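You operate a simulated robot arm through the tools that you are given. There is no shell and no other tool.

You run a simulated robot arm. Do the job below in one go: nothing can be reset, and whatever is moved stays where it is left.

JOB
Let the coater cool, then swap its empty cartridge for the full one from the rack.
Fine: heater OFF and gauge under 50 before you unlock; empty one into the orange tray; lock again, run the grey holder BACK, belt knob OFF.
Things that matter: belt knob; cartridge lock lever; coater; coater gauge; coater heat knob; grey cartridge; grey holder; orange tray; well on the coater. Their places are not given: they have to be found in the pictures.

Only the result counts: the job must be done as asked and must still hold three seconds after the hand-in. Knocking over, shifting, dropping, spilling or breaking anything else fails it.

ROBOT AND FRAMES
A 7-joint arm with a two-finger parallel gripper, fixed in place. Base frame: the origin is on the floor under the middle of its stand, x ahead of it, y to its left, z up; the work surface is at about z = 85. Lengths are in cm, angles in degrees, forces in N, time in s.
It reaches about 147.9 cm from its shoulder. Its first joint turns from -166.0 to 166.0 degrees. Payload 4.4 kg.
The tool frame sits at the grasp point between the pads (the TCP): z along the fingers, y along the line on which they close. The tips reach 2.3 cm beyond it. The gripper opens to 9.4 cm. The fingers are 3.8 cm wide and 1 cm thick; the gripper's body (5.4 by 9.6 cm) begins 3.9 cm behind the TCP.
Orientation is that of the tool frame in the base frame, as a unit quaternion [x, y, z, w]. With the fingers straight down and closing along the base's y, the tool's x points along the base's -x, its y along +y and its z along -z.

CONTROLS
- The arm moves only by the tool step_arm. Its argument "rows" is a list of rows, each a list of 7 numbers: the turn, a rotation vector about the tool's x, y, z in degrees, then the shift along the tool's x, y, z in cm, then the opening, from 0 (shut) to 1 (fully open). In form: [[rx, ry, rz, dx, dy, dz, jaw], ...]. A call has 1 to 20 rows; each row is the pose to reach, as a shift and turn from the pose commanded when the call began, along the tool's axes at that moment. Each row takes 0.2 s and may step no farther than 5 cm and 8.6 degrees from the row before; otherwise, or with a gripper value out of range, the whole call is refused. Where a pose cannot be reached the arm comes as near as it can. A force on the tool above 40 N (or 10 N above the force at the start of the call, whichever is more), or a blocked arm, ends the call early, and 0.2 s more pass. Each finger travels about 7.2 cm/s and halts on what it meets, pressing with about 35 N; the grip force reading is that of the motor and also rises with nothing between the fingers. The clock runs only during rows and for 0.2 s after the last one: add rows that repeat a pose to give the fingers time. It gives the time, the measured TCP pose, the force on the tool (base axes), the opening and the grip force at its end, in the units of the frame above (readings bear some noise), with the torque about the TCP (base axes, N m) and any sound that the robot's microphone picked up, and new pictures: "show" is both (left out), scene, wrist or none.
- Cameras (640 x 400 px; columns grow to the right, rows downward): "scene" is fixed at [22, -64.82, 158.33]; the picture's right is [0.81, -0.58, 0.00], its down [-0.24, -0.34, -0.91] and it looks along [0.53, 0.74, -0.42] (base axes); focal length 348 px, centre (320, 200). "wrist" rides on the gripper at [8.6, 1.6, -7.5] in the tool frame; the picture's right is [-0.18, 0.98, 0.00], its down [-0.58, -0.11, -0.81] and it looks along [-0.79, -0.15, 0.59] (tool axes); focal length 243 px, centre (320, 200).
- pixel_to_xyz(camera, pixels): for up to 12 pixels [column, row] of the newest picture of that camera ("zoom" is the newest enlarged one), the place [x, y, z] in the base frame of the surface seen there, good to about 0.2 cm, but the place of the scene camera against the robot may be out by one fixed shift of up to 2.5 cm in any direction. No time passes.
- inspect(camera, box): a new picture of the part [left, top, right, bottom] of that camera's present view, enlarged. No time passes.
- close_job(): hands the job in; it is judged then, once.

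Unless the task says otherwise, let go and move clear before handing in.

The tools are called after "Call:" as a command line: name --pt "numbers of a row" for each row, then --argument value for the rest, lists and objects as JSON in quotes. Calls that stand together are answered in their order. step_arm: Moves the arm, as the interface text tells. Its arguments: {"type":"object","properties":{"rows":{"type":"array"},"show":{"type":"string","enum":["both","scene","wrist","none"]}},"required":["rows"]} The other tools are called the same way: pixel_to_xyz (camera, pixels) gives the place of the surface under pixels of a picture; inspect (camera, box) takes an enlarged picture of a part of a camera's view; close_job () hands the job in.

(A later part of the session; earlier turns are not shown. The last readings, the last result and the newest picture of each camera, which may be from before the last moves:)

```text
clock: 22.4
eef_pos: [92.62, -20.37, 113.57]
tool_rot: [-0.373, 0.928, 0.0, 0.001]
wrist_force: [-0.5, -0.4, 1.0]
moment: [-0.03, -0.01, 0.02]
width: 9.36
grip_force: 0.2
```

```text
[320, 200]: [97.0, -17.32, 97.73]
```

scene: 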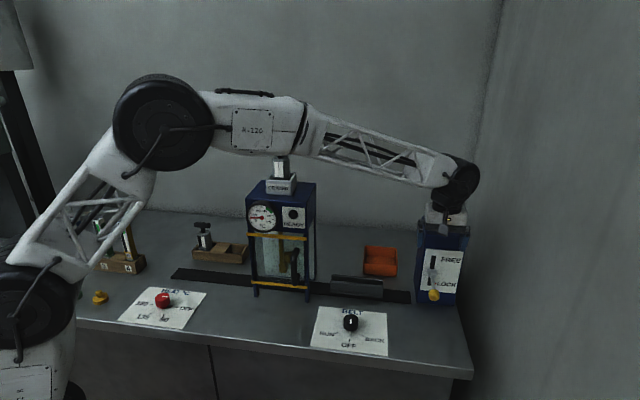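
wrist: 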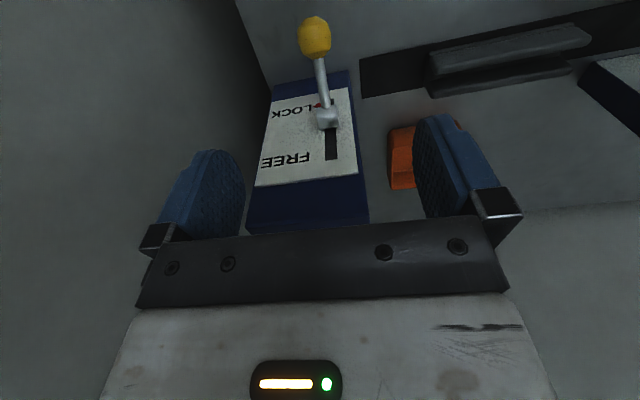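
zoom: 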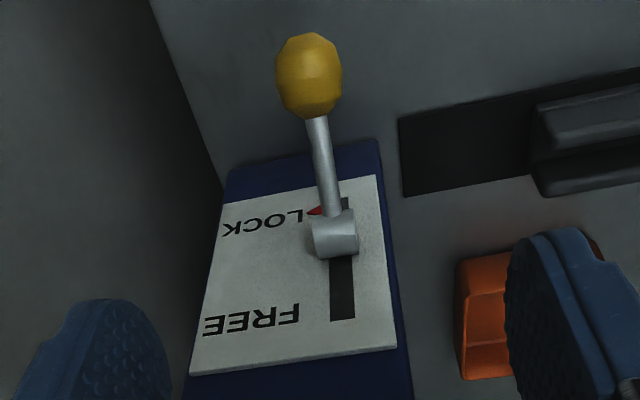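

Ball centre is about (92.85, −20.6, 95.8) with radius about 1.45, and the stem runs back to the hub at about (98, −15.7, 98.2). I'll descend with open jaws around the ball and recheck the centring before closing.

Call:
step_arm --pt "0 0 0 0 -0.3 4.5 1" --pt "0 0 0 0 -0.3 9 1" --pt "0 0 0 0 -0.3 13 1" --pt "0 0 0 0 -0.3 17.0 1" --pt "0 0 0 0 -0.3 17.0 1"

Call:
inspect --camera "wrist" --box '[220, 80, 420, 240]'

```text
clock: 23.6
eef_pos: [92.97, -20.87, 96.65]
tool_rot: [-0.372, 0.928, -0.001, 0.001]
wrist_force: [-0.9, -0.1, 0.3]
moment: [0.0, 0.01, 0.04]
width: 9.41
grip_force: 0.1
```

scene: 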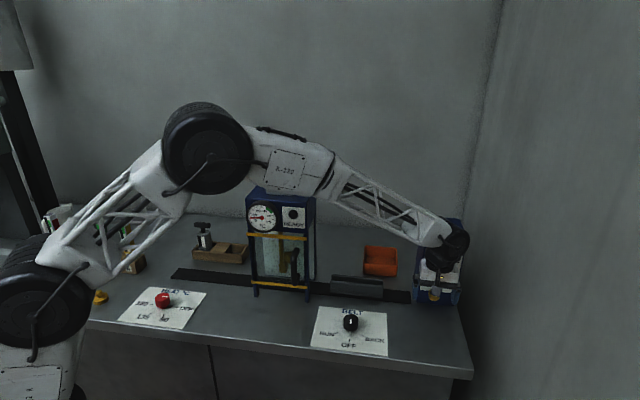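
wrist: 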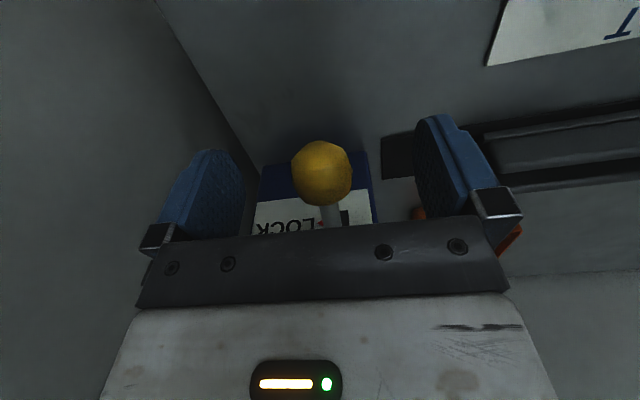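

```text
2.50 times, centred on (320, 160) of wrist
```

zoom: 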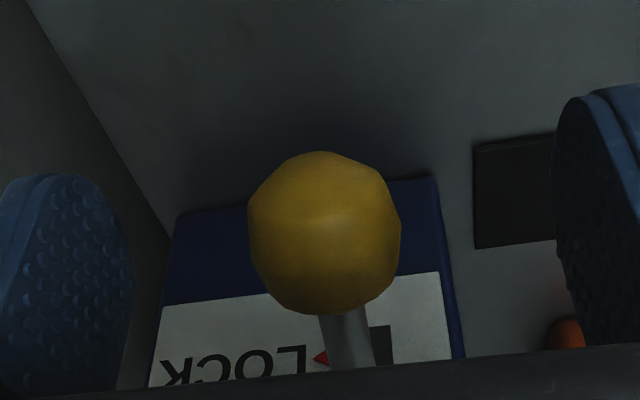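

The ball (321,173) sits almost exactly on the TCP axis (320,181). I'll close on it.

Call:
step_arm --pt "0 0 0 0.15 0 0.2 0.6" --pt "0 0 0 0.15 0 0.2 0.4" --pt "0 0 0 0.15 0 0.2 0.25" --pt "0 0 0 0.15 0 0.2 0.25" --pt "0 0 0 0.15 0 0.2 0.25" --show "wrist"

```text
clock: 24.8
eef_pos: [92.91, -20.78, 96.27]
tool_rot: [-0.372, 0.928, 0.0, 0.0]
wrist_force: [-15.4, 10.7, 2.6]
moment: [0.14, 0.07, 0.1]
width: 3.16
grip_force: 44.6
```

wrist: 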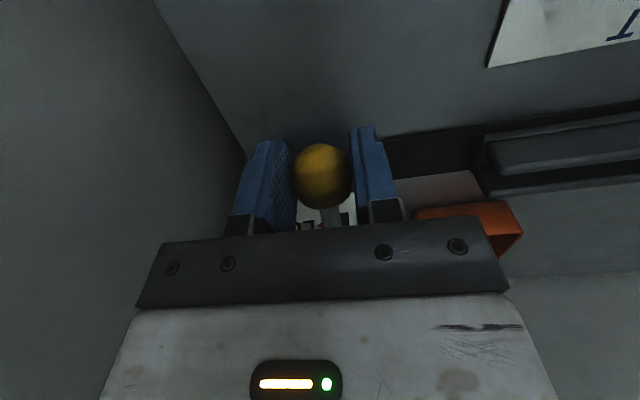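

The ball is held (width 3.16). I'll lift it along the arc about the hub toward FREE.

Call:
step_arm --pt "0 0 0 0.17 0 -0.49 0.25" --pt "0 0 0 0.28 0 -1.03 0.25" --pt "0 0 0 0.37 0 -1.71 0.25" --pt "0 0 0 0.4 0 -2.4 0.25" --pt "0 0 0 0.37 0 -3.09 0.25" --pt "0 0 0 0.28 0 -3.77 0.25" --pt "0 0 0 0.17 0 -4.31 0.25" --pt "0 0 0 0 0 -4.8 0.25"

```text
clock: 26.6
eef_pos: [92.81, -20.94, 101.11]
tool_rot: [-0.372, 0.928, 0.001, -0.001]
wrist_force: [-7.6, -25.3, -11.0]
moment: [-1.18, 0.95, -0.09]
width: 3.14
grip_force: 45.4
```

scene: 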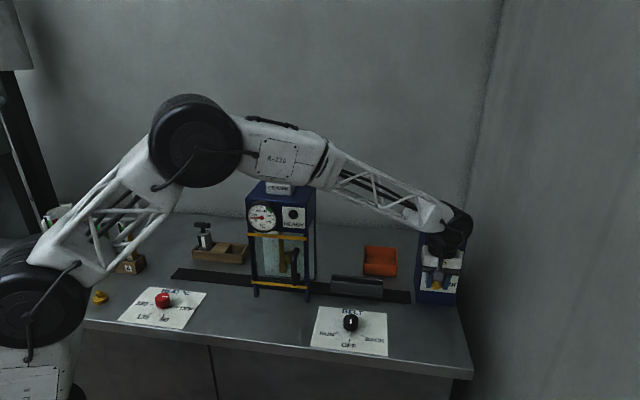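
wrist: 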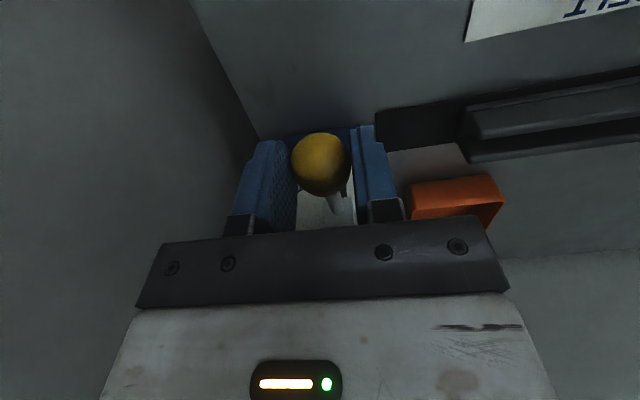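

The ball rose with the hand to about z 100.7 with an outward push of about 23 N. I'll check the lever's position in the scene view.

Call:
inspect --camera "scene" --box '[400, 200, 490, 310]'

Call:
inspect --camera "wrist" --box '[250, 100, 410, 230]'

```text
3.64 times, centred on (445, 255) of scene
```

zoom: 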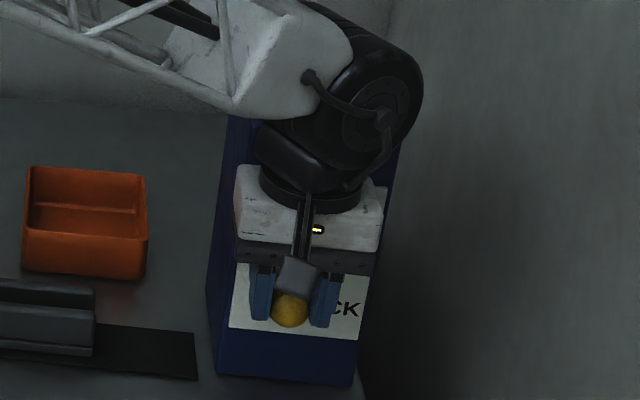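

```text
3.08 times, centred on (330, 165) of wrist
```

zoom: 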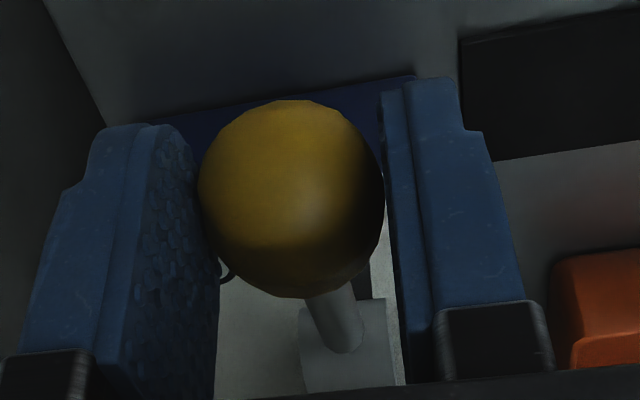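

Call:
pixel_to_xyz --camera "zoom" --pixels '[[290, 200], [290, 105], [290, 290], [335, 320], [348, 345], [340, 375], [380, 320], [320, 360]]'

```text
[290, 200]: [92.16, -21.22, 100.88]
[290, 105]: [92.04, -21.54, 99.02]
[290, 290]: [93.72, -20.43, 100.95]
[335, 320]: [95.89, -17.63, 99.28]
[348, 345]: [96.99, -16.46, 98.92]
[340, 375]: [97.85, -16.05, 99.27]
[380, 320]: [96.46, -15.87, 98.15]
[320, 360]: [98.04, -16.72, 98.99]
```

Ball centre is now about z 99.9 (lever about +13°), and the fingers slipped up about 1.2 cm on the ball. I'll re-grip lower so that the TCP is at the ball centre and look.

Call:
step_arm --pt "0 0 0 0 0 0 0.5" --pt "0 0 0 0 0 0 0.5" --pt "0 0 0 0 0 0.7 0.5" --pt "0 0 0 0 0 1.4 0.5" --pt "0 0 0 0 0 1.4 0.5"

Call:
pixel_to_xyz --camera "wrist" --pixels '[[320, 170], [320, 150], [320, 185]]'

```text
clock: 27.8
eef_pos: [93.01, -20.85, 99.96]
tool_rot: [-0.373, 0.928, 0.001, 0.0]
wrist_force: [1.1, 0.7, -0.5]
moment: [0.02, 0.0, -0.01]
width: 4.71
grip_force: 0.1
```

scene: 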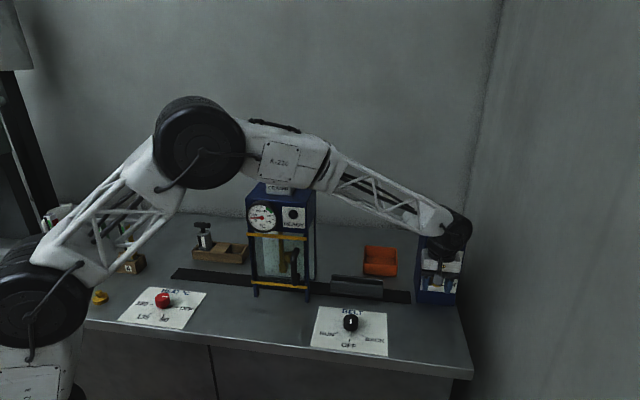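
wrist: 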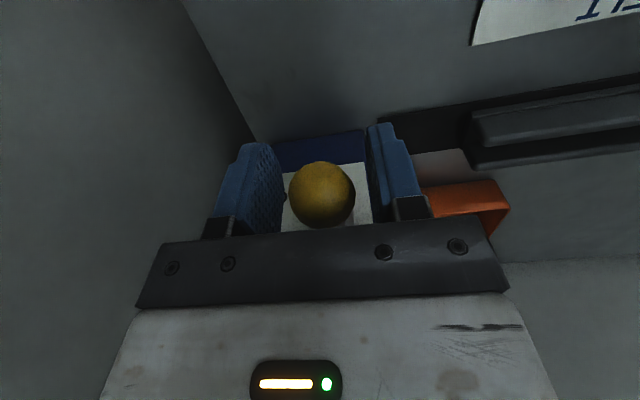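

```text
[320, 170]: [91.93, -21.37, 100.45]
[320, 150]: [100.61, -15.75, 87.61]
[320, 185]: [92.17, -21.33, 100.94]
```

The lever stays where I left it (ball at (321,194), centre about z 100.4). I'll grip again at its centre and lift further until it meets its stop.

Call:
step_arm --pt "0 0 0 0 0 -0.5 0.5" --pt "0 0 0 0 0 -0.5 0.25" --pt "0 0 0 0 0 -0.5 0.25" --pt "0 0 0 0 0 -0.5 0.25" --pt "0 0 0 -0.08 0 -0.9 0.25" --pt "0 0 0 -0.2 0 -1.3 0.25" --pt "0 0 0 -0.35 0 -1.7 0.25" --pt "0 0 0 -0.5 0 -2.1 0.25" --pt "0 0 0 -0.7 0 -2.5 0.25"

Call:
inspect --camera "wrist" --box '[250, 100, 410, 230]'

```text
clock: 29.2
eef_pos: [93.12, -20.73, 100.44]
tool_rot: [-0.371, 0.928, 0.002, -0.003]
wrist_force: [9.0, -3.7, -4.1]
moment: [0.57, -0.63, 0.02]
width: 3.1
grip_force: 45.3
stopped in row 7: the force on the tool passed its limit at 45 N (the readings are from after the stop); the commanded pose is now the measured one
```

scene: 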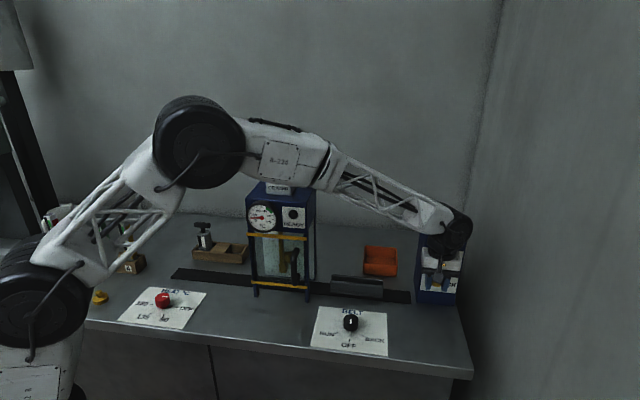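
wrist: 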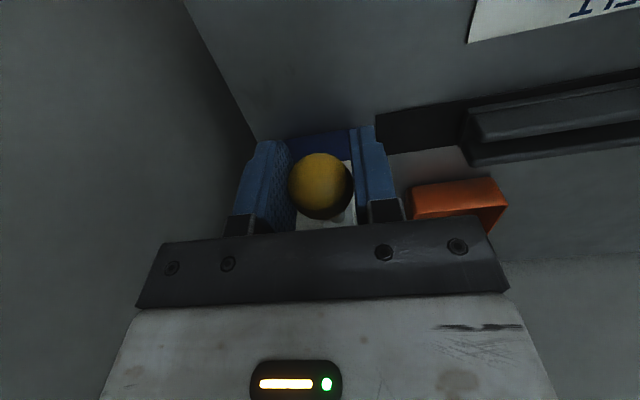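

```text
3.08 times, centred on (330, 165) of wrist
```

zoom: 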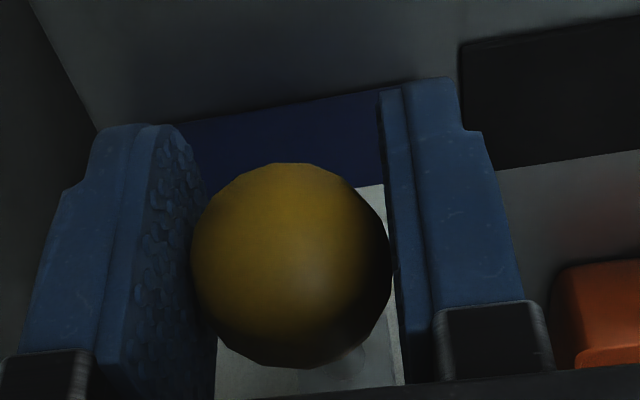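

The lift was blocked at 45 N with the ball at about z 100.6, which suggests the FREE stop. I'll release, rise and look.

Call:
step_arm --pt "0 0 0 0 0 0 0.6" --pt "0 0 0 0 0 0 1" --pt "0 0 0 0 0 0 1" --pt "0 0 0 0 0 -4 1" --pt "0 0 0 0 0 -8 1" --pt "0 0 0 0 0 -13 1" --pt "0 0 0 0 0 -18 1" --pt "0 0 0 0 0 -23 1" --pt "0 0 0 0 0 -28 1" --pt "0 0 0 0 0 -33 1"

Call:
inspect --camera "scene" --box '[410, 210, 474, 310]'

Call:
inspect --camera "wrist" --box '[240, 0, 400, 200]'

```text
clock: 31.4
eef_pos: [93.67, -20.75, 133.43]
tool_rot: [-0.372, 0.928, 0.002, -0.003]
wrist_force: [1.1, 0.2, -0.9]
moment: [0.0, 0.01, 0.06]
width: 9.38
grip_force: 0.1
```

scene: 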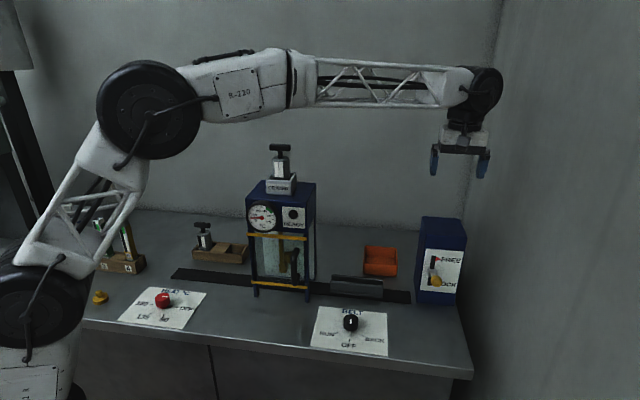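
wrist: 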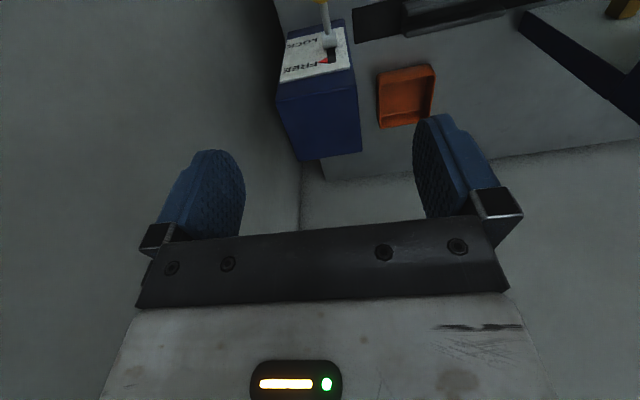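

```text
4.00 times, centred on (442, 260) of scene
```

zoom: 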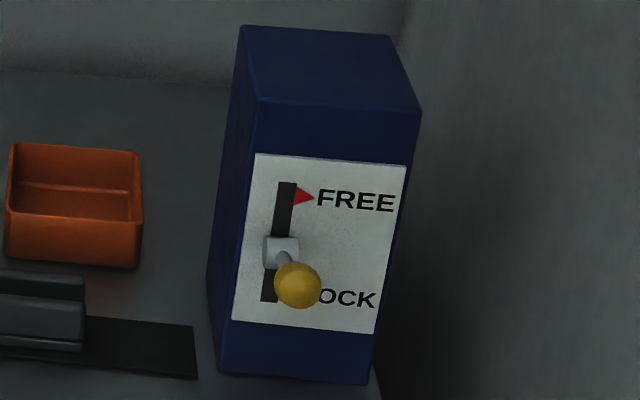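

```text
2.00 times, centred on (320, 100) of wrist
```

zoom: 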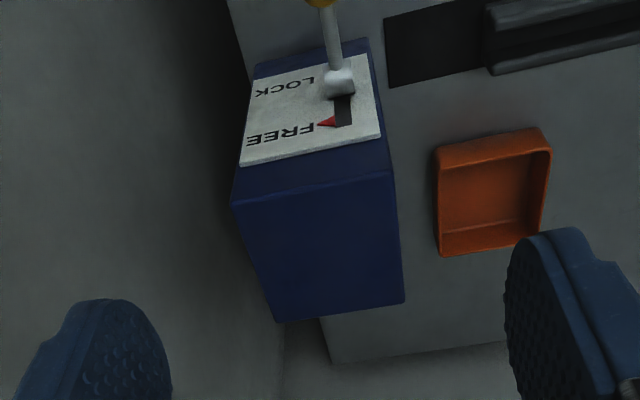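

The red arrow now points at FREE (zoom 303,196), so the lever is unlocked with the heater OFF and gauge at 20. I'll rise to z≈150 and level the small tool tilt before going to the cartridge on the coater.

Call:
step_arm --pt "0.17 -0.11 0 0 0 -4 1" --pt "0.34 -0.23 0 0 0 -8 1" --pt "0.34 -0.23 0 0 0 -12.5 1" --pt "0.34 -0.23 0 0 0 -17 1" --pt "0.34 -0.23 0 0 0 -17 1" --show "none"

Call:
inspect --camera "scene" --box '[250, 140, 310, 200]'

Call:
pixel_to_xyz --camera "zoom" --pixels '[[255, 45], [385, 52], [320, 48], [320, 95], [275, 200], [380, 200], [325, 125], [240, 265], [385, 280], [425, 225], [268, 218], [320, 320]]'

```text
clock: 32.6
eef_pos: [93.29, -20.84, 150.88]
tool_rot: [-0.372, 0.928, 0.0, 0.0]
wrist_force: [0.4, -0.5, 0.1]
moment: [0.02, 0.0, 0.03]
width: 9.39
grip_force: 0.1
```

```text
6.67 times, centred on (280, 170) of scene
```

zoom: 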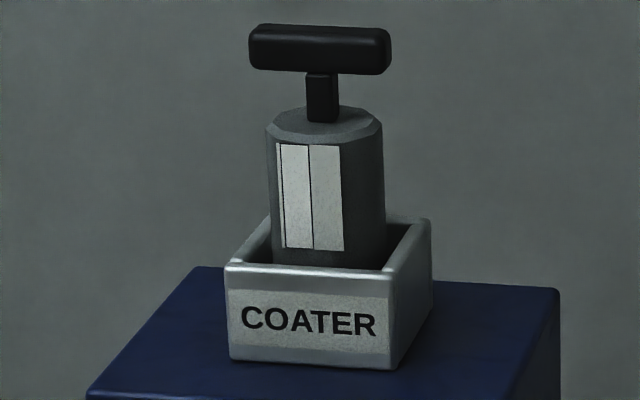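

```text
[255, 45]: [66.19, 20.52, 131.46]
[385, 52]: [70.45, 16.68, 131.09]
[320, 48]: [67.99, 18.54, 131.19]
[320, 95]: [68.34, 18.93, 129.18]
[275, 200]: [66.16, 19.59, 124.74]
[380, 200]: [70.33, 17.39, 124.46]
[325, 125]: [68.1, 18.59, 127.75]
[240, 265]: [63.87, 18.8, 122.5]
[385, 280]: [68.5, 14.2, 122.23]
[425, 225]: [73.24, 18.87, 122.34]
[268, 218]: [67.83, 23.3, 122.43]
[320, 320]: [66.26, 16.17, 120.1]
```

The cartridge's T-bar centre is about (68.3, 18.7, 133), running along the table's right direction, and the well top is at z≈124.5. I'll move above it with the hand turned so that the fingers close across the bar.

Call:
step_arm --pt "0 0 7.5 -0.77 3.82 0 1" --pt "0 0 15 -1.55 7.64 0 1" --pt "0 0 22.5 -2.32 11.46 0 1" --pt "0 0 30 -3.09 15.27 0 1" --pt "0 0 37.5 -3.87 19.09 0 1" --pt "0 0 45 -4.64 22.91 0 1" --pt "0 0 52.5 -5.41 26.73 0 1" --pt "0 0 60 -6.19 30.55 0 1" --pt "0 0 67.5 -6.96 34.37 0 1" --pt "0 0 75 -7.73 38.18 0 1" --pt "0 0 82.5 -8.51 42.0 0 1" --pt "0 0 90 -9.28 45.82 0.7 1" --pt "0 0 90 -9.28 45.82 0.7 1"

Call:
inspect --camera "wrist" --box '[240, 0, 400, 120]'

```text
clock: 35.4
eef_pos: [68.66, 18.42, 149.86]
tool_rot: [0.395, 0.919, 0.0, 0.0]
wrist_force: [0.4, 0.5, 0.2]
moment: [-0.02, 0.02, -0.01]
width: 9.4
grip_force: 0.0
```

scene: 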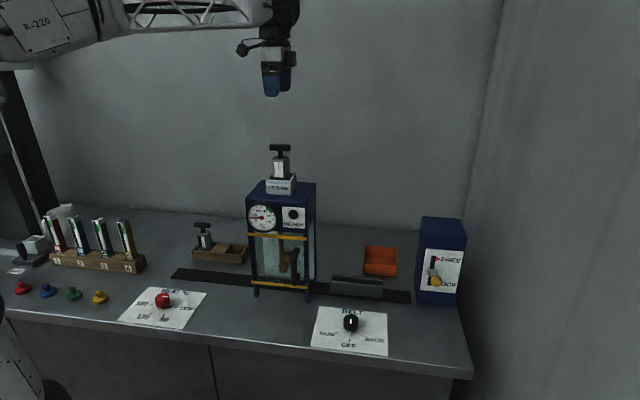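
wrist: 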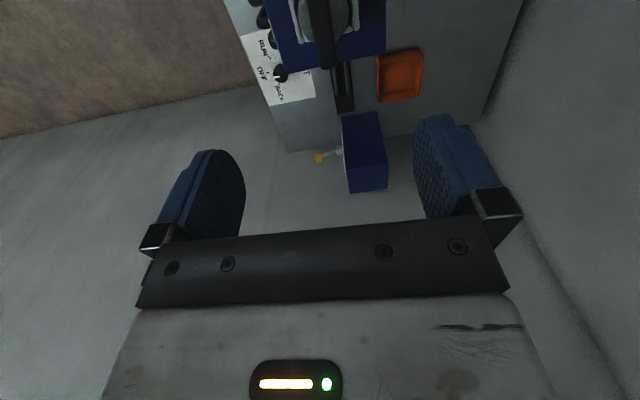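

```text
3.33 times, centred on (320, 60) of wrist
```

zoom: 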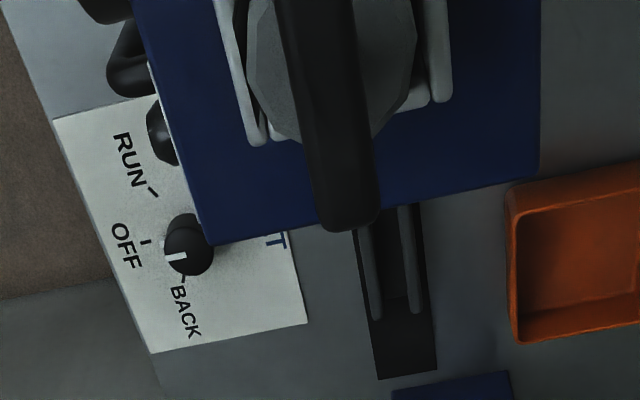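

The bar shows vertically at wrist (322,30). I'll measure its points to align the grip.

Call:
pixel_to_xyz --camera "zoom" --pixels '[[348, 212], [335, 150], [320, 90], [305, 20], [300, 100], [345, 100], [322, 215], [375, 210], [260, 100], [410, 60], [265, 130], [445, 90]]'

```text
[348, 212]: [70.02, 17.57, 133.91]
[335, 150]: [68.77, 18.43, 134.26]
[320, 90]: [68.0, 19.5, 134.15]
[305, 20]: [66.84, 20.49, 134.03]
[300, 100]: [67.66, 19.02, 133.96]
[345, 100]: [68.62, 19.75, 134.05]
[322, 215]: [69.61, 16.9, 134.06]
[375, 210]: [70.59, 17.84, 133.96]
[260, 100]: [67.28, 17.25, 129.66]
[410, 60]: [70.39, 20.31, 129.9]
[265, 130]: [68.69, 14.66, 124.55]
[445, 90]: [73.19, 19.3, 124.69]
```

The bar's centreline passes through (68.14, 19.39) and (70.1, 17.37), its top is at z 134.1, and its yaw matches the hand. I'll shift 0.29 cm along tool y, descend to z≈133 and close on it.

Call:
step_arm --pt "0 0 0 0 0.29 4.5 1" --pt "0 0 0 0 0.29 9 1" --pt "0 0 0 0 0.29 13 1" --pt "0 0 0 0 0.29 15.5 1" --pt "0 0 0 0 0.29 16.9 1" --pt "0 0 0 0 0.29 16.9 1"

Call:
inspect --camera "wrist" --box '[220, 80, 420, 240]'

Call:
inspect --camera "scene" --box '[240, 110, 320, 200]'

```text
clock: 36.8
eef_pos: [68.71, 18.91, 132.76]
tool_rot: [0.393, 0.92, -0.001, 0.001]
wrist_force: [-0.5, -0.8, -1.4]
moment: [-0.01, -0.01, -0.04]
width: 9.4
grip_force: 0.0
```

scene: 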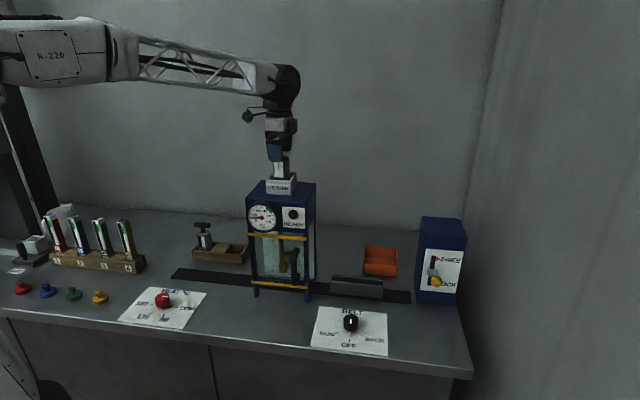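
wrist: 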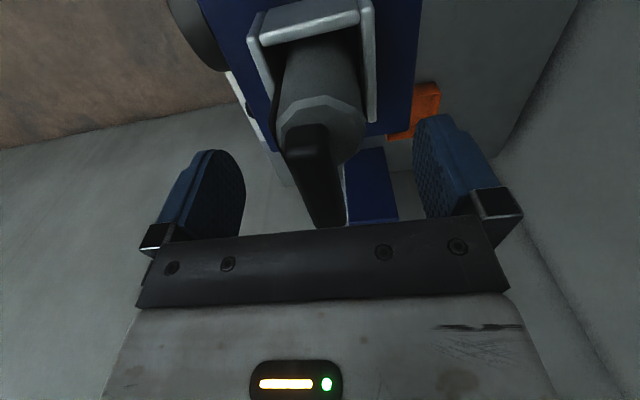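

```text
2.50 times, centred on (320, 160) of wrist
```

zoom: 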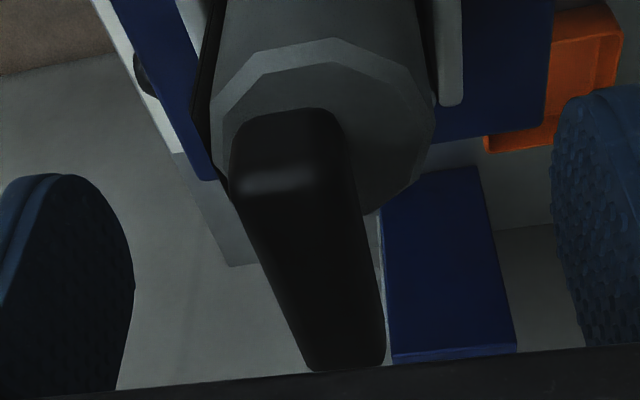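

```text
4.44 times, centred on (280, 155) of scene
```

zoom: 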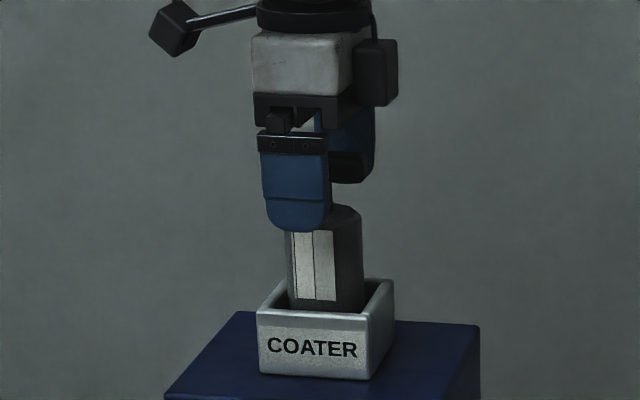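

Call:
pixel_to_xyz --camera "wrist" --pixels '[[306, 155], [307, 145], [312, 180], [325, 218], [330, 224], [320, 200], [290, 140], [345, 140], [320, 100], [350, 165], [306, 130]]'

```text
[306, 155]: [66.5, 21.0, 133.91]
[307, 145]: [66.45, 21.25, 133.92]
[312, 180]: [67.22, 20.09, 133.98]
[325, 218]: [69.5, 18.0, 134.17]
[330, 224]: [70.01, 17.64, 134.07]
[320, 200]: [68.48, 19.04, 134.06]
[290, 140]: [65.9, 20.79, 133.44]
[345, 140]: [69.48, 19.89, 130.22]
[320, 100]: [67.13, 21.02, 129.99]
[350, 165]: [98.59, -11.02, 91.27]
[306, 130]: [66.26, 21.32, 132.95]
```

The bar runs from (66.3, 21.3) to (70.4, 17.2) and the TCP is at its middle. I'll close on it and see the grip.

Call:
step_arm --pt "0 0 0 0 0 0 0.6" --pt "0 0 0 0 0 0 0.35" --pt "0 0 0 0 0 0 0.2" --pt "0 0 0 0 0 0 0.08" --pt "0 0 0 0 0 0 0.08" --pt "0 0 0 0 0 0 0.08" --show "wrist"

```text
clock: 38.2
eef_pos: [68.7, 18.99, 132.9]
tool_rot: [0.393, 0.919, 0.0, 0.0]
wrist_force: [0.3, -0.7, 1.7]
moment: [0.11, 0.06, -0.02]
width: 1.79
grip_force: 35.3
```

wrist: 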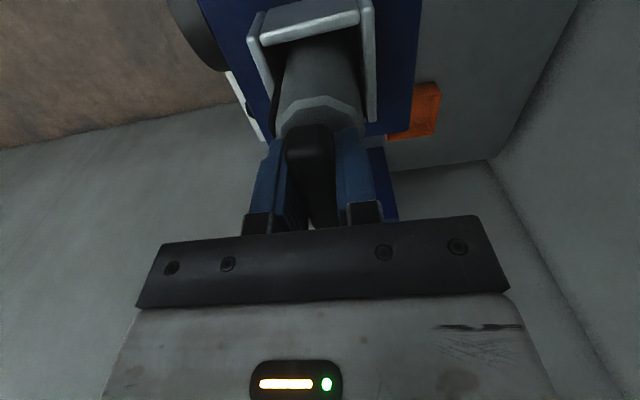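

The bar is held (width 1.79, grip 35 N, no side load). I'll lift straight up, slowly at first.

Call:
step_arm --pt "0 0 0 0 0 -0.5 0.08" --pt "0 0 0 0 0 -1.2 0.08" --pt "0 0 0 0 0 -2 0.08" --pt "0 0 0 0 0 -3 0.08" --pt "0 0 0 0 0 -4 0.08" --pt "0 0 0 0 0 -6 0.08" --pt "0 0 0 0 0 -9 0.08" --pt "0 0 0 0 0 -12 0.08" --pt "0 0 0 0 0 -15 0.08" --pt "0 0 0 0 0 -15 0.08"

Call:
inspect --camera "scene" --box '[240, 60, 320, 200]'

```text
clock: 40.4
eef_pos: [68.87, 19.11, 147.84]
tool_rot: [0.393, 0.919, 0.0, 0.001]
wrist_force: [0.4, 0.5, -3.2]
moment: [-0.02, 0.02, 0.0]
width: 1.77
grip_force: 35.4
```

scene: 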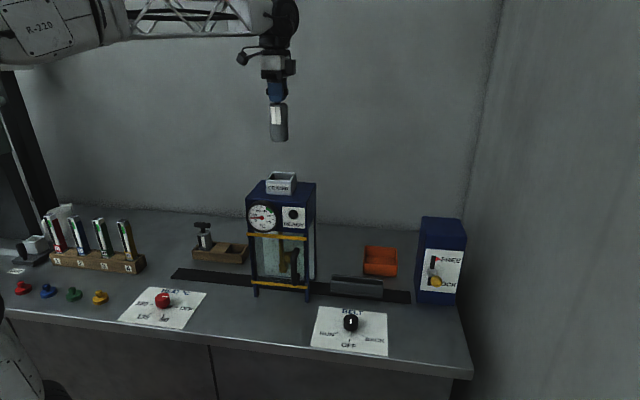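
wrist: 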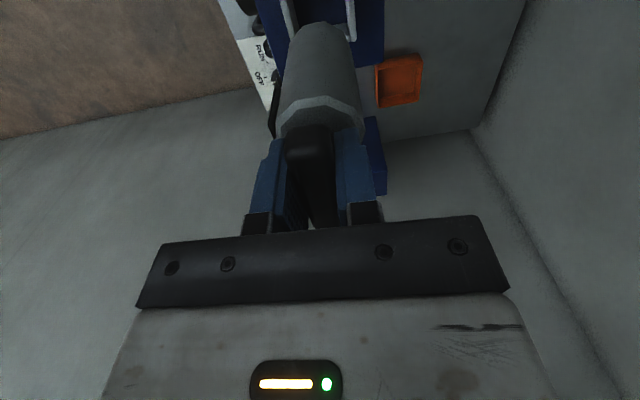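

```text
2.86 times, centred on (280, 130) of scene
```

zoom: 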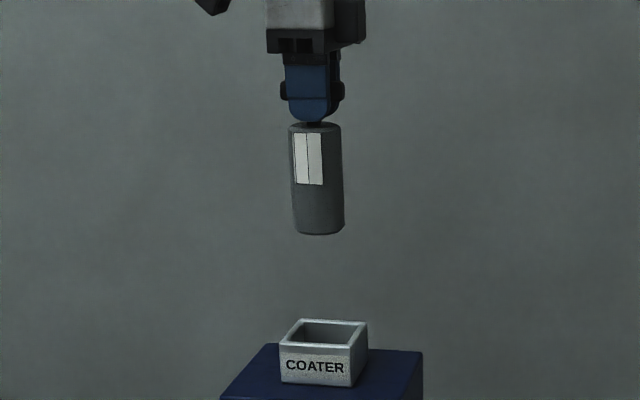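

The cartridge is out and clear above the well. I'll measure its bottom, the well's inner floor and the tray.

Call:
pixel_to_xyz --camera "zoom" --pixels '[[318, 228], [296, 222], [342, 225], [318, 150], [340, 180], [292, 180], [302, 322], [366, 323], [352, 346], [282, 343], [325, 335], [310, 330]]'

Call:
pixel_to_xyz --camera "wrist" --pixels '[[398, 80], [380, 68], [416, 62], [418, 98], [382, 104], [378, 65], [422, 55], [421, 99], [379, 108]]'

Call:
inspect --camera "wrist" --box '[350, 30, 450, 120]'

```text
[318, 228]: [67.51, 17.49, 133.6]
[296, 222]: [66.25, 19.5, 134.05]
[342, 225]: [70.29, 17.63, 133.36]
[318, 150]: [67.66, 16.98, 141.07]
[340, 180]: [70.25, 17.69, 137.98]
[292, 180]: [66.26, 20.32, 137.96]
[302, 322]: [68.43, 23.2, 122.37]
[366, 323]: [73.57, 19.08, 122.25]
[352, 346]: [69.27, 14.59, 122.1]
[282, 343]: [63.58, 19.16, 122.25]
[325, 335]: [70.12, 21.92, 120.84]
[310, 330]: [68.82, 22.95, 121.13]
```

```text
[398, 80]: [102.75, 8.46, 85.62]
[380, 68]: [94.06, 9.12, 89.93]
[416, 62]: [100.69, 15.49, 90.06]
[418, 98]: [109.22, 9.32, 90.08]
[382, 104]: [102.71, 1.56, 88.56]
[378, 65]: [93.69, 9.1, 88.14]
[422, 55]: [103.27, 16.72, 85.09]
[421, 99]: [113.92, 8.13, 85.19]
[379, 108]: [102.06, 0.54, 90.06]
```

```text
4.44 times, centred on (400, 75) of wrist
```

zoom: 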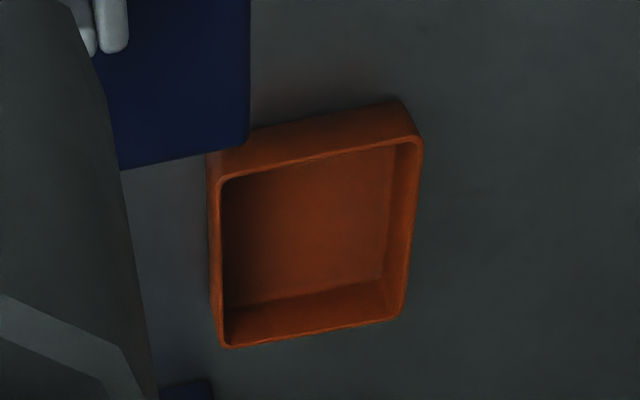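

The cartridge bottom is about 12.8 cm below the TCP; the tray centre is about (101.6, 8.8), with its floor at 85.4 and rim at 90. I'll carry it across at this height and descend to just above the tray.

Call:
step_arm --pt "0 0 0 -3.76 2.09 0 0.08" --pt "0 0 0 -7.53 4.19 0 0.08" --pt "0 0 0 -11.29 6.28 0 0.08" --pt "0 0 0 -15.05 8.37 0 0.08" --pt "0 0 0 -18.81 10.46 0 0.08" --pt "0 0 0 -22.58 12.56 0 0.08" --pt "0 0 0 -26.34 14.65 0 0.08" --pt "0 0 0 -30.1 16.74 0 0.08" --pt "0 0 0 -30.1 16.74 4.5 0.08" --pt "0 0 0 -30.1 16.74 9 0.08" --pt "0 0 0 -30.1 16.74 13.5 0.08" --pt "0 0 0 -30.1 16.74 18 0.08" --pt "0 0 0 -30.1 16.74 22.5 0.08" --pt "0 0 0 -30.1 16.74 27 0.08" --pt "0 0 0 -30.1 16.74 31.5 0.08" --pt "0 0 0 -30.1 16.74 36 0.08" --pt "0 0 0 -30.1 16.74 40 0.08" --pt "0 0 0 -30.1 16.74 43 0.08" --pt "0 0 0 -30.1 16.74 43 0.08"

Call:
inspect --camera "scene" --box '[330, 180, 430, 300]'

```text
clock: 44.4
eef_pos: [101.53, 8.78, 104.72]
tool_rot: [0.394, 0.919, 0.0, 0.0]
wrist_force: [-0.2, -0.5, -2.7]
moment: [-0.01, 0.0, -0.03]
width: 1.81
grip_force: 34.7
```

scene: 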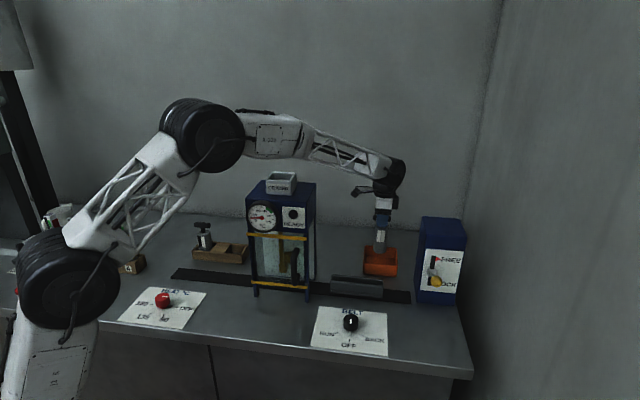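
wrist: 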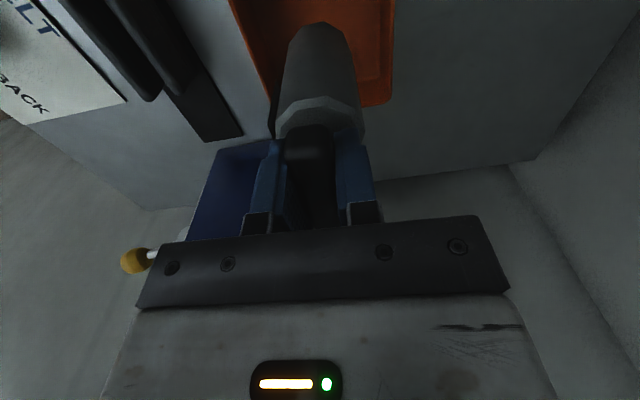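

```text
3.33 times, centred on (380, 240) of scene
```

zoom: 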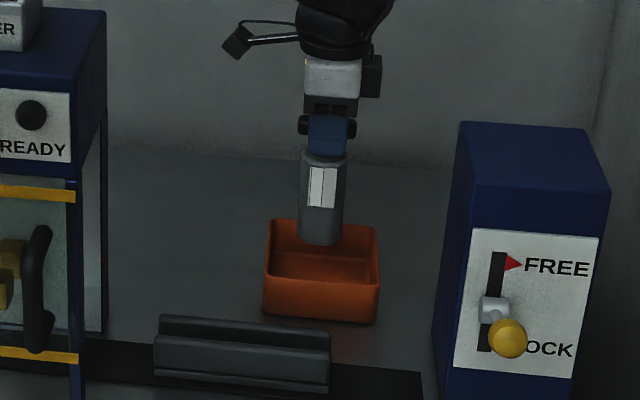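

The cartridge hangs centred over the tray with its bottom just above the rim. I'll lower it most of the way.

Call:
step_arm --pt "0 0 0 0 0 2 0.08" --pt "0 0 0 0 0 4 0.08" --pt "0 0 0 0 0 5.2 0.08" --pt "0 0 0 0 0 6 0.08" --pt "0 0 0 0 0 6 0.08"

Call:
inspect --camera "scene" --box '[350, 200, 410, 290]'

```text
clock: 45.6
eef_pos: [101.68, 8.76, 98.69]
tool_rot: [0.393, 0.92, 0.0, 0.0]
wrist_force: [0.2, 0.0, -2.4]
moment: [0.02, 0.0, -0.04]
width: 1.8
grip_force: 35.1
```

scene: 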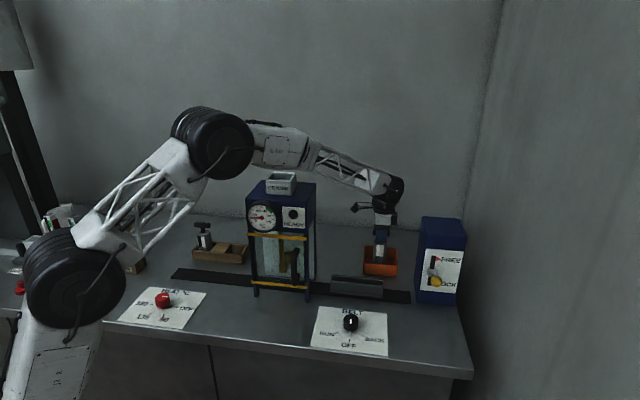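
wrist: 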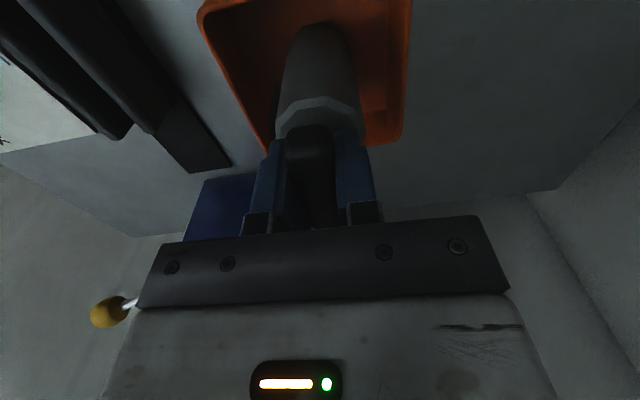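

```text
4.44 times, centred on (380, 245) of scene
```

zoom: 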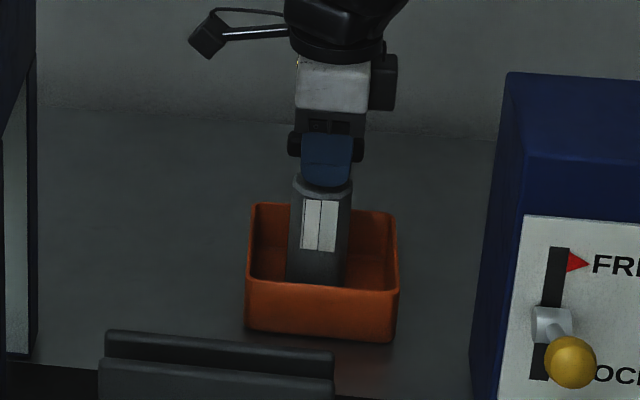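

There is no contact yet (Fz −2.4 is just the weight). I'll lower in fine steps.

Call:
step_arm --pt "0 0 0 0 0 0.2 0.08" --pt "0 0 0 0 0 0.4 0.08" --pt "0 0 0 0 0 0.4 0.08" --show "none"

```text
clock: 46.4
eef_pos: [101.7, 8.87, 98.42]
tool_rot: [0.393, 0.92, 0.0, 0.0]
wrist_force: [-0.2, 0.2, -2.8]
moment: [0.03, 0.02, -0.04]
width: 1.79
grip_force: 34.7
```

Still only the weight is felt at TCP z 98.4. I'll continue with finer steps.

Call:
step_arm --pt "0 0 0 0 0 0.15 0.08" --pt "0 0 0 0 0 0.3 0.08" --pt "0 0 0 0 0 0.3 0.08" --show "none"

```text
clock: 47.2
eef_pos: [101.59, 8.86, 98.33]
tool_rot: [0.393, 0.92, 0.0, 0.001]
wrist_force: [-0.1, -4.1, 15.3]
moment: [-0.21, -0.04, 0.03]
width: 1.79
grip_force: 34.6
```

Contact: Fz jumped to +15 N, so the bottom is on the tray floor. I'll ease off slightly, open, and rise straight up.

Call:
step_arm --pt "0 0 0 0 0 -0.08 0.08" --pt "0 0 0 0 0 -0.08 0.25" --pt "0 0 0 0 0 -0.08 0.45" --pt "0 0 0 0 0 -0.08 0.6" --pt "0 0 0 0 0 -0.08 0.6" --pt "0 0 0 0 0 -2 0.6" --pt "0 0 0 0 0 -5 0.6" --pt "0 0 0 0 0 -9 0.6" --pt "0 0 0 0 0 -13 0.8" --pt "0 0 0 0 0 -17.5 1" --pt "0 0 0 0 0 -22 1"

Call:
inspect --camera "scene" --box '[350, 200, 410, 290]'

```text
clock: 49.6
eef_pos: [101.65, 8.95, 120.19]
tool_rot: [0.393, 0.92, 0.0, -0.002]
wrist_force: [-0.3, -1.3, -1.6]
moment: [-0.02, 0.0, 0.0]
width: 9.39
grip_force: 0.2
```

scene: 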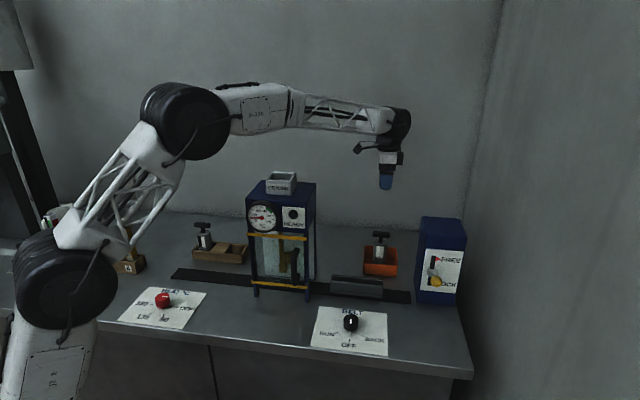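
wrist: 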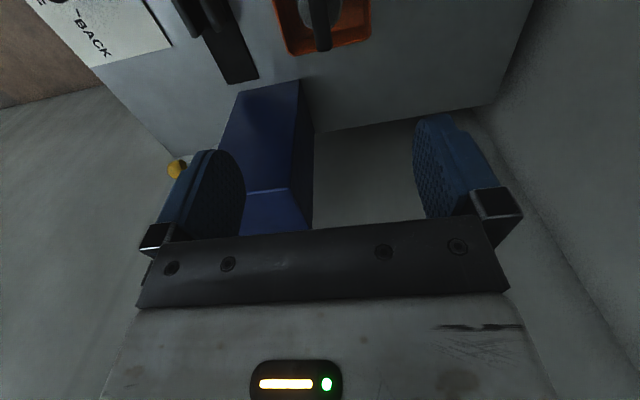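

```text
4.44 times, centred on (380, 245) of scene
```

zoom: 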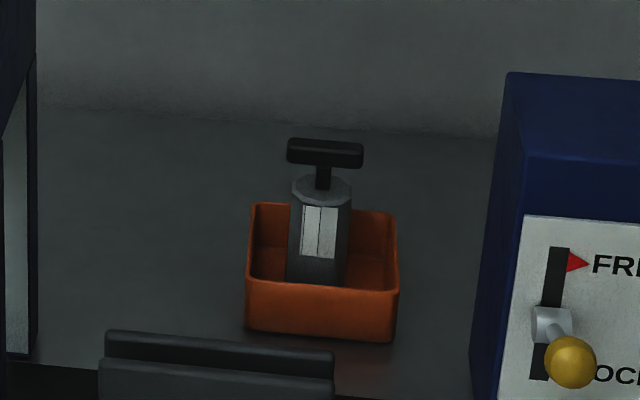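

The empty cartridge stands upright in the orange tray. Now I'll measure the full grey cartridge in its rack at scene (203,235).

Call:
inspect --camera "scene" --box '[180, 212, 256, 268]'

Call:
pixel_to_xyz --camera "zoom" --pixels '[[155, 90], [260, 95], [205, 85], [205, 120], [170, 190], [265, 190], [215, 150], [400, 250], [330, 210]]'

```text
7.14 times, centred on (218, 240) of scene
```

zoom: 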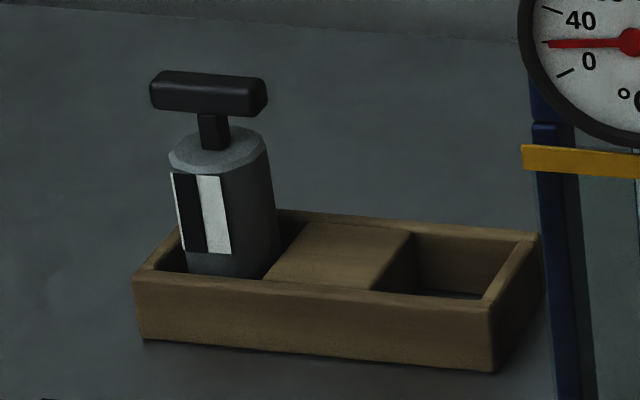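

```text
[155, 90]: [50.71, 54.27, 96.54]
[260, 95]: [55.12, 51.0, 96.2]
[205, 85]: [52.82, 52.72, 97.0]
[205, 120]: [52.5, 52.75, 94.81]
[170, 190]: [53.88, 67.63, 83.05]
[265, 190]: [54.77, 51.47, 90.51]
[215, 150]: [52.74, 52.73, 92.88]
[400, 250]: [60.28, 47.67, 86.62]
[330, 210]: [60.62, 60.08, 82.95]
```

The rack cartridge has the dark (full) window, and its bar is around (53, 52.8, 98.5). I'll rise to z≈150 and cross over behind the coater to above the rack.

Call:
step_arm --pt "0 0 0 0 0 -5 1" --pt "0 0 0 0 0 -10 1" --pt "0 0 0 0 0 -15 1" --pt "0 0 0 0 0 -20 1" --pt "0 0 0 0 0 -25 1" --pt "0 0 0 0 0 -30 1" --pt "0 0 0 4.67 -0.33 -30 1" --pt "0 0 0 9.34 -0.66 -30 1" --pt "0 0 0 14.01 -0.99 -30 1" --pt "0 0 0 18.67 -1.32 -30 1" --pt "0 0 0 23.34 -1.65 -30 1" --pt "0 0 0 28.01 -1.98 -30 1" --pt "0 0 0 32.68 -2.31 -30 1" --pt "0 0 0 37.35 -2.65 -30 1" --pt "0 0 0 42.02 -2.98 -30 1" --pt "0 0 0 46.69 -3.31 -30 1" --pt "0 0 0 51.35 -3.64 -30 1" --pt "0 0 0 56.02 -3.97 -30 1" --pt "0 0 0 60.69 -4.3 -30 1" --pt "0 0 0 65.36 -4.63 -30 1" --show "scene"

```text
clock: 53.8
eef_pos: [53.12, 52.91, 149.85]
tool_rot: [0.394, 0.919, 0.001, 0.0]
wrist_force: [-1.1, 0.4, 0.6]
moment: [-0.02, 0.0, -0.01]
width: 9.41
grip_force: 0.1
```

scene: 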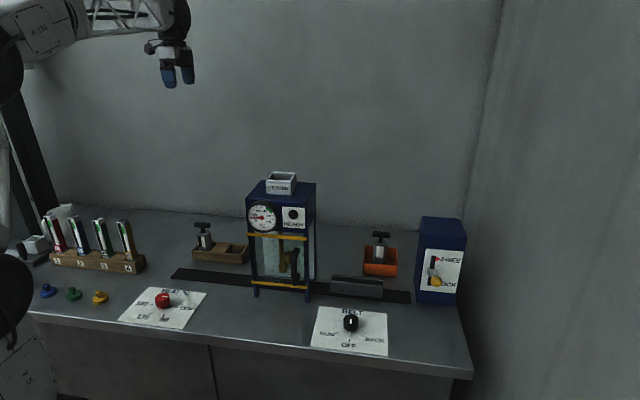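

Above the rack at z 150. Before descending I'll check how far the strip rack and its strips are on the camera side.

Call:
pixel_to_xyz --camera "scene" --pixels '[[123, 222], [130, 250], [140, 265], [97, 222], [72, 218], [65, 208], [203, 224], [203, 260], [195, 258]]'

Call:
inspect --camera "wrist" --box '[200, 0, 440, 200]'

```text
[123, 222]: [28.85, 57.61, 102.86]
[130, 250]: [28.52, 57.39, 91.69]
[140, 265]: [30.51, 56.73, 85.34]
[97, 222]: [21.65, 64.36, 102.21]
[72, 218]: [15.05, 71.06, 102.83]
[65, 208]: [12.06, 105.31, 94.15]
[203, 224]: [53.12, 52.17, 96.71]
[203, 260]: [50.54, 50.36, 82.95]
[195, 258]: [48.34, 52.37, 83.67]
```

```text
2.00 times, centred on (320, 100) of wrist
```

zoom: 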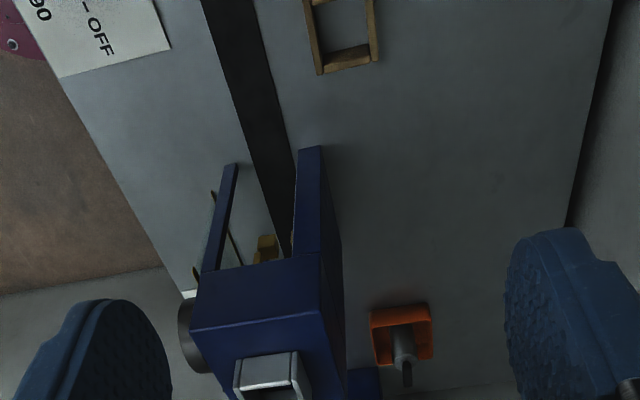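

Strip 4 is about 24 cm away, so there's clearance. I'll descend to z≈115 for a wrist look at the cartridge.

Call:
step_arm --pt "0 0 0 0 0 5 1" --pt "0 0 0 0 0 10 1" --pt "0 0 0 0 0 15 1" --pt "0 0 0 0 0 20 1" --pt "0 0 0 0 0 25 1" --pt "0 0 0 0 0 30 1" --pt "0 0 0 0 0 34.5 1" --pt "0 0 0 0 0 34.5 1"

Call:
inspect --camera "wrist" --box '[240, 0, 400, 120]'

```text
clock: 55.6
eef_pos: [53.11, 52.72, 115.51]
tool_rot: [0.393, 0.919, 0.0, 0.0]
wrist_force: [0.9, 0.1, 0.5]
moment: [0.01, 0.02, 0.0]
width: 9.41
grip_force: 0.0
```

scene: 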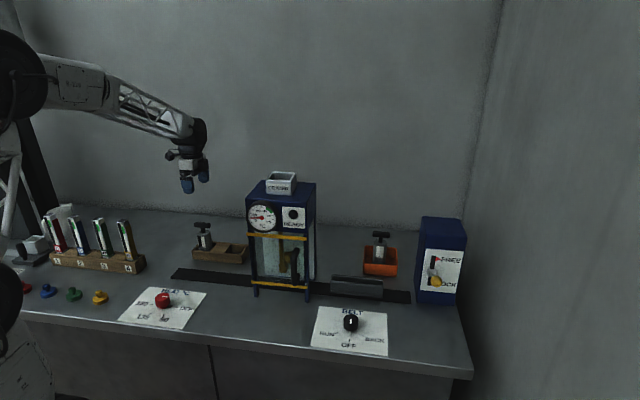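
wrist: 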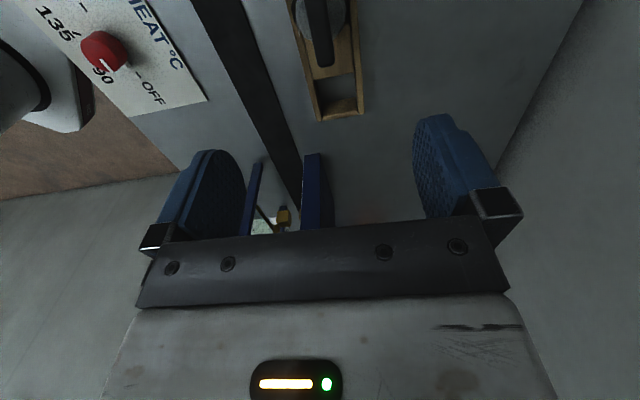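

```text
3.33 times, centred on (320, 60) of wrist
```

zoom: 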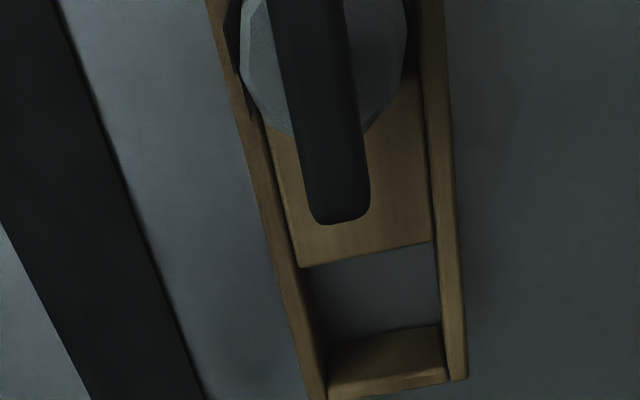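

Call:
pixel_to_xyz --camera "zoom" --pixels '[[340, 205], [328, 150], [315, 90], [300, 20], [292, 100], [350, 100], [318, 212], [365, 208], [250, 80], [390, 80]]'

```text
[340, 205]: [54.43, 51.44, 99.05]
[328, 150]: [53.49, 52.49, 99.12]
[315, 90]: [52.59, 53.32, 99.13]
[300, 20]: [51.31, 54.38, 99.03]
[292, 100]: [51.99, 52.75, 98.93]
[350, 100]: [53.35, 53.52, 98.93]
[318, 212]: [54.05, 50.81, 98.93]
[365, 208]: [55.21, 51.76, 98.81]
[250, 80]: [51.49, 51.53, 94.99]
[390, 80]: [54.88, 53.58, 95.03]
```

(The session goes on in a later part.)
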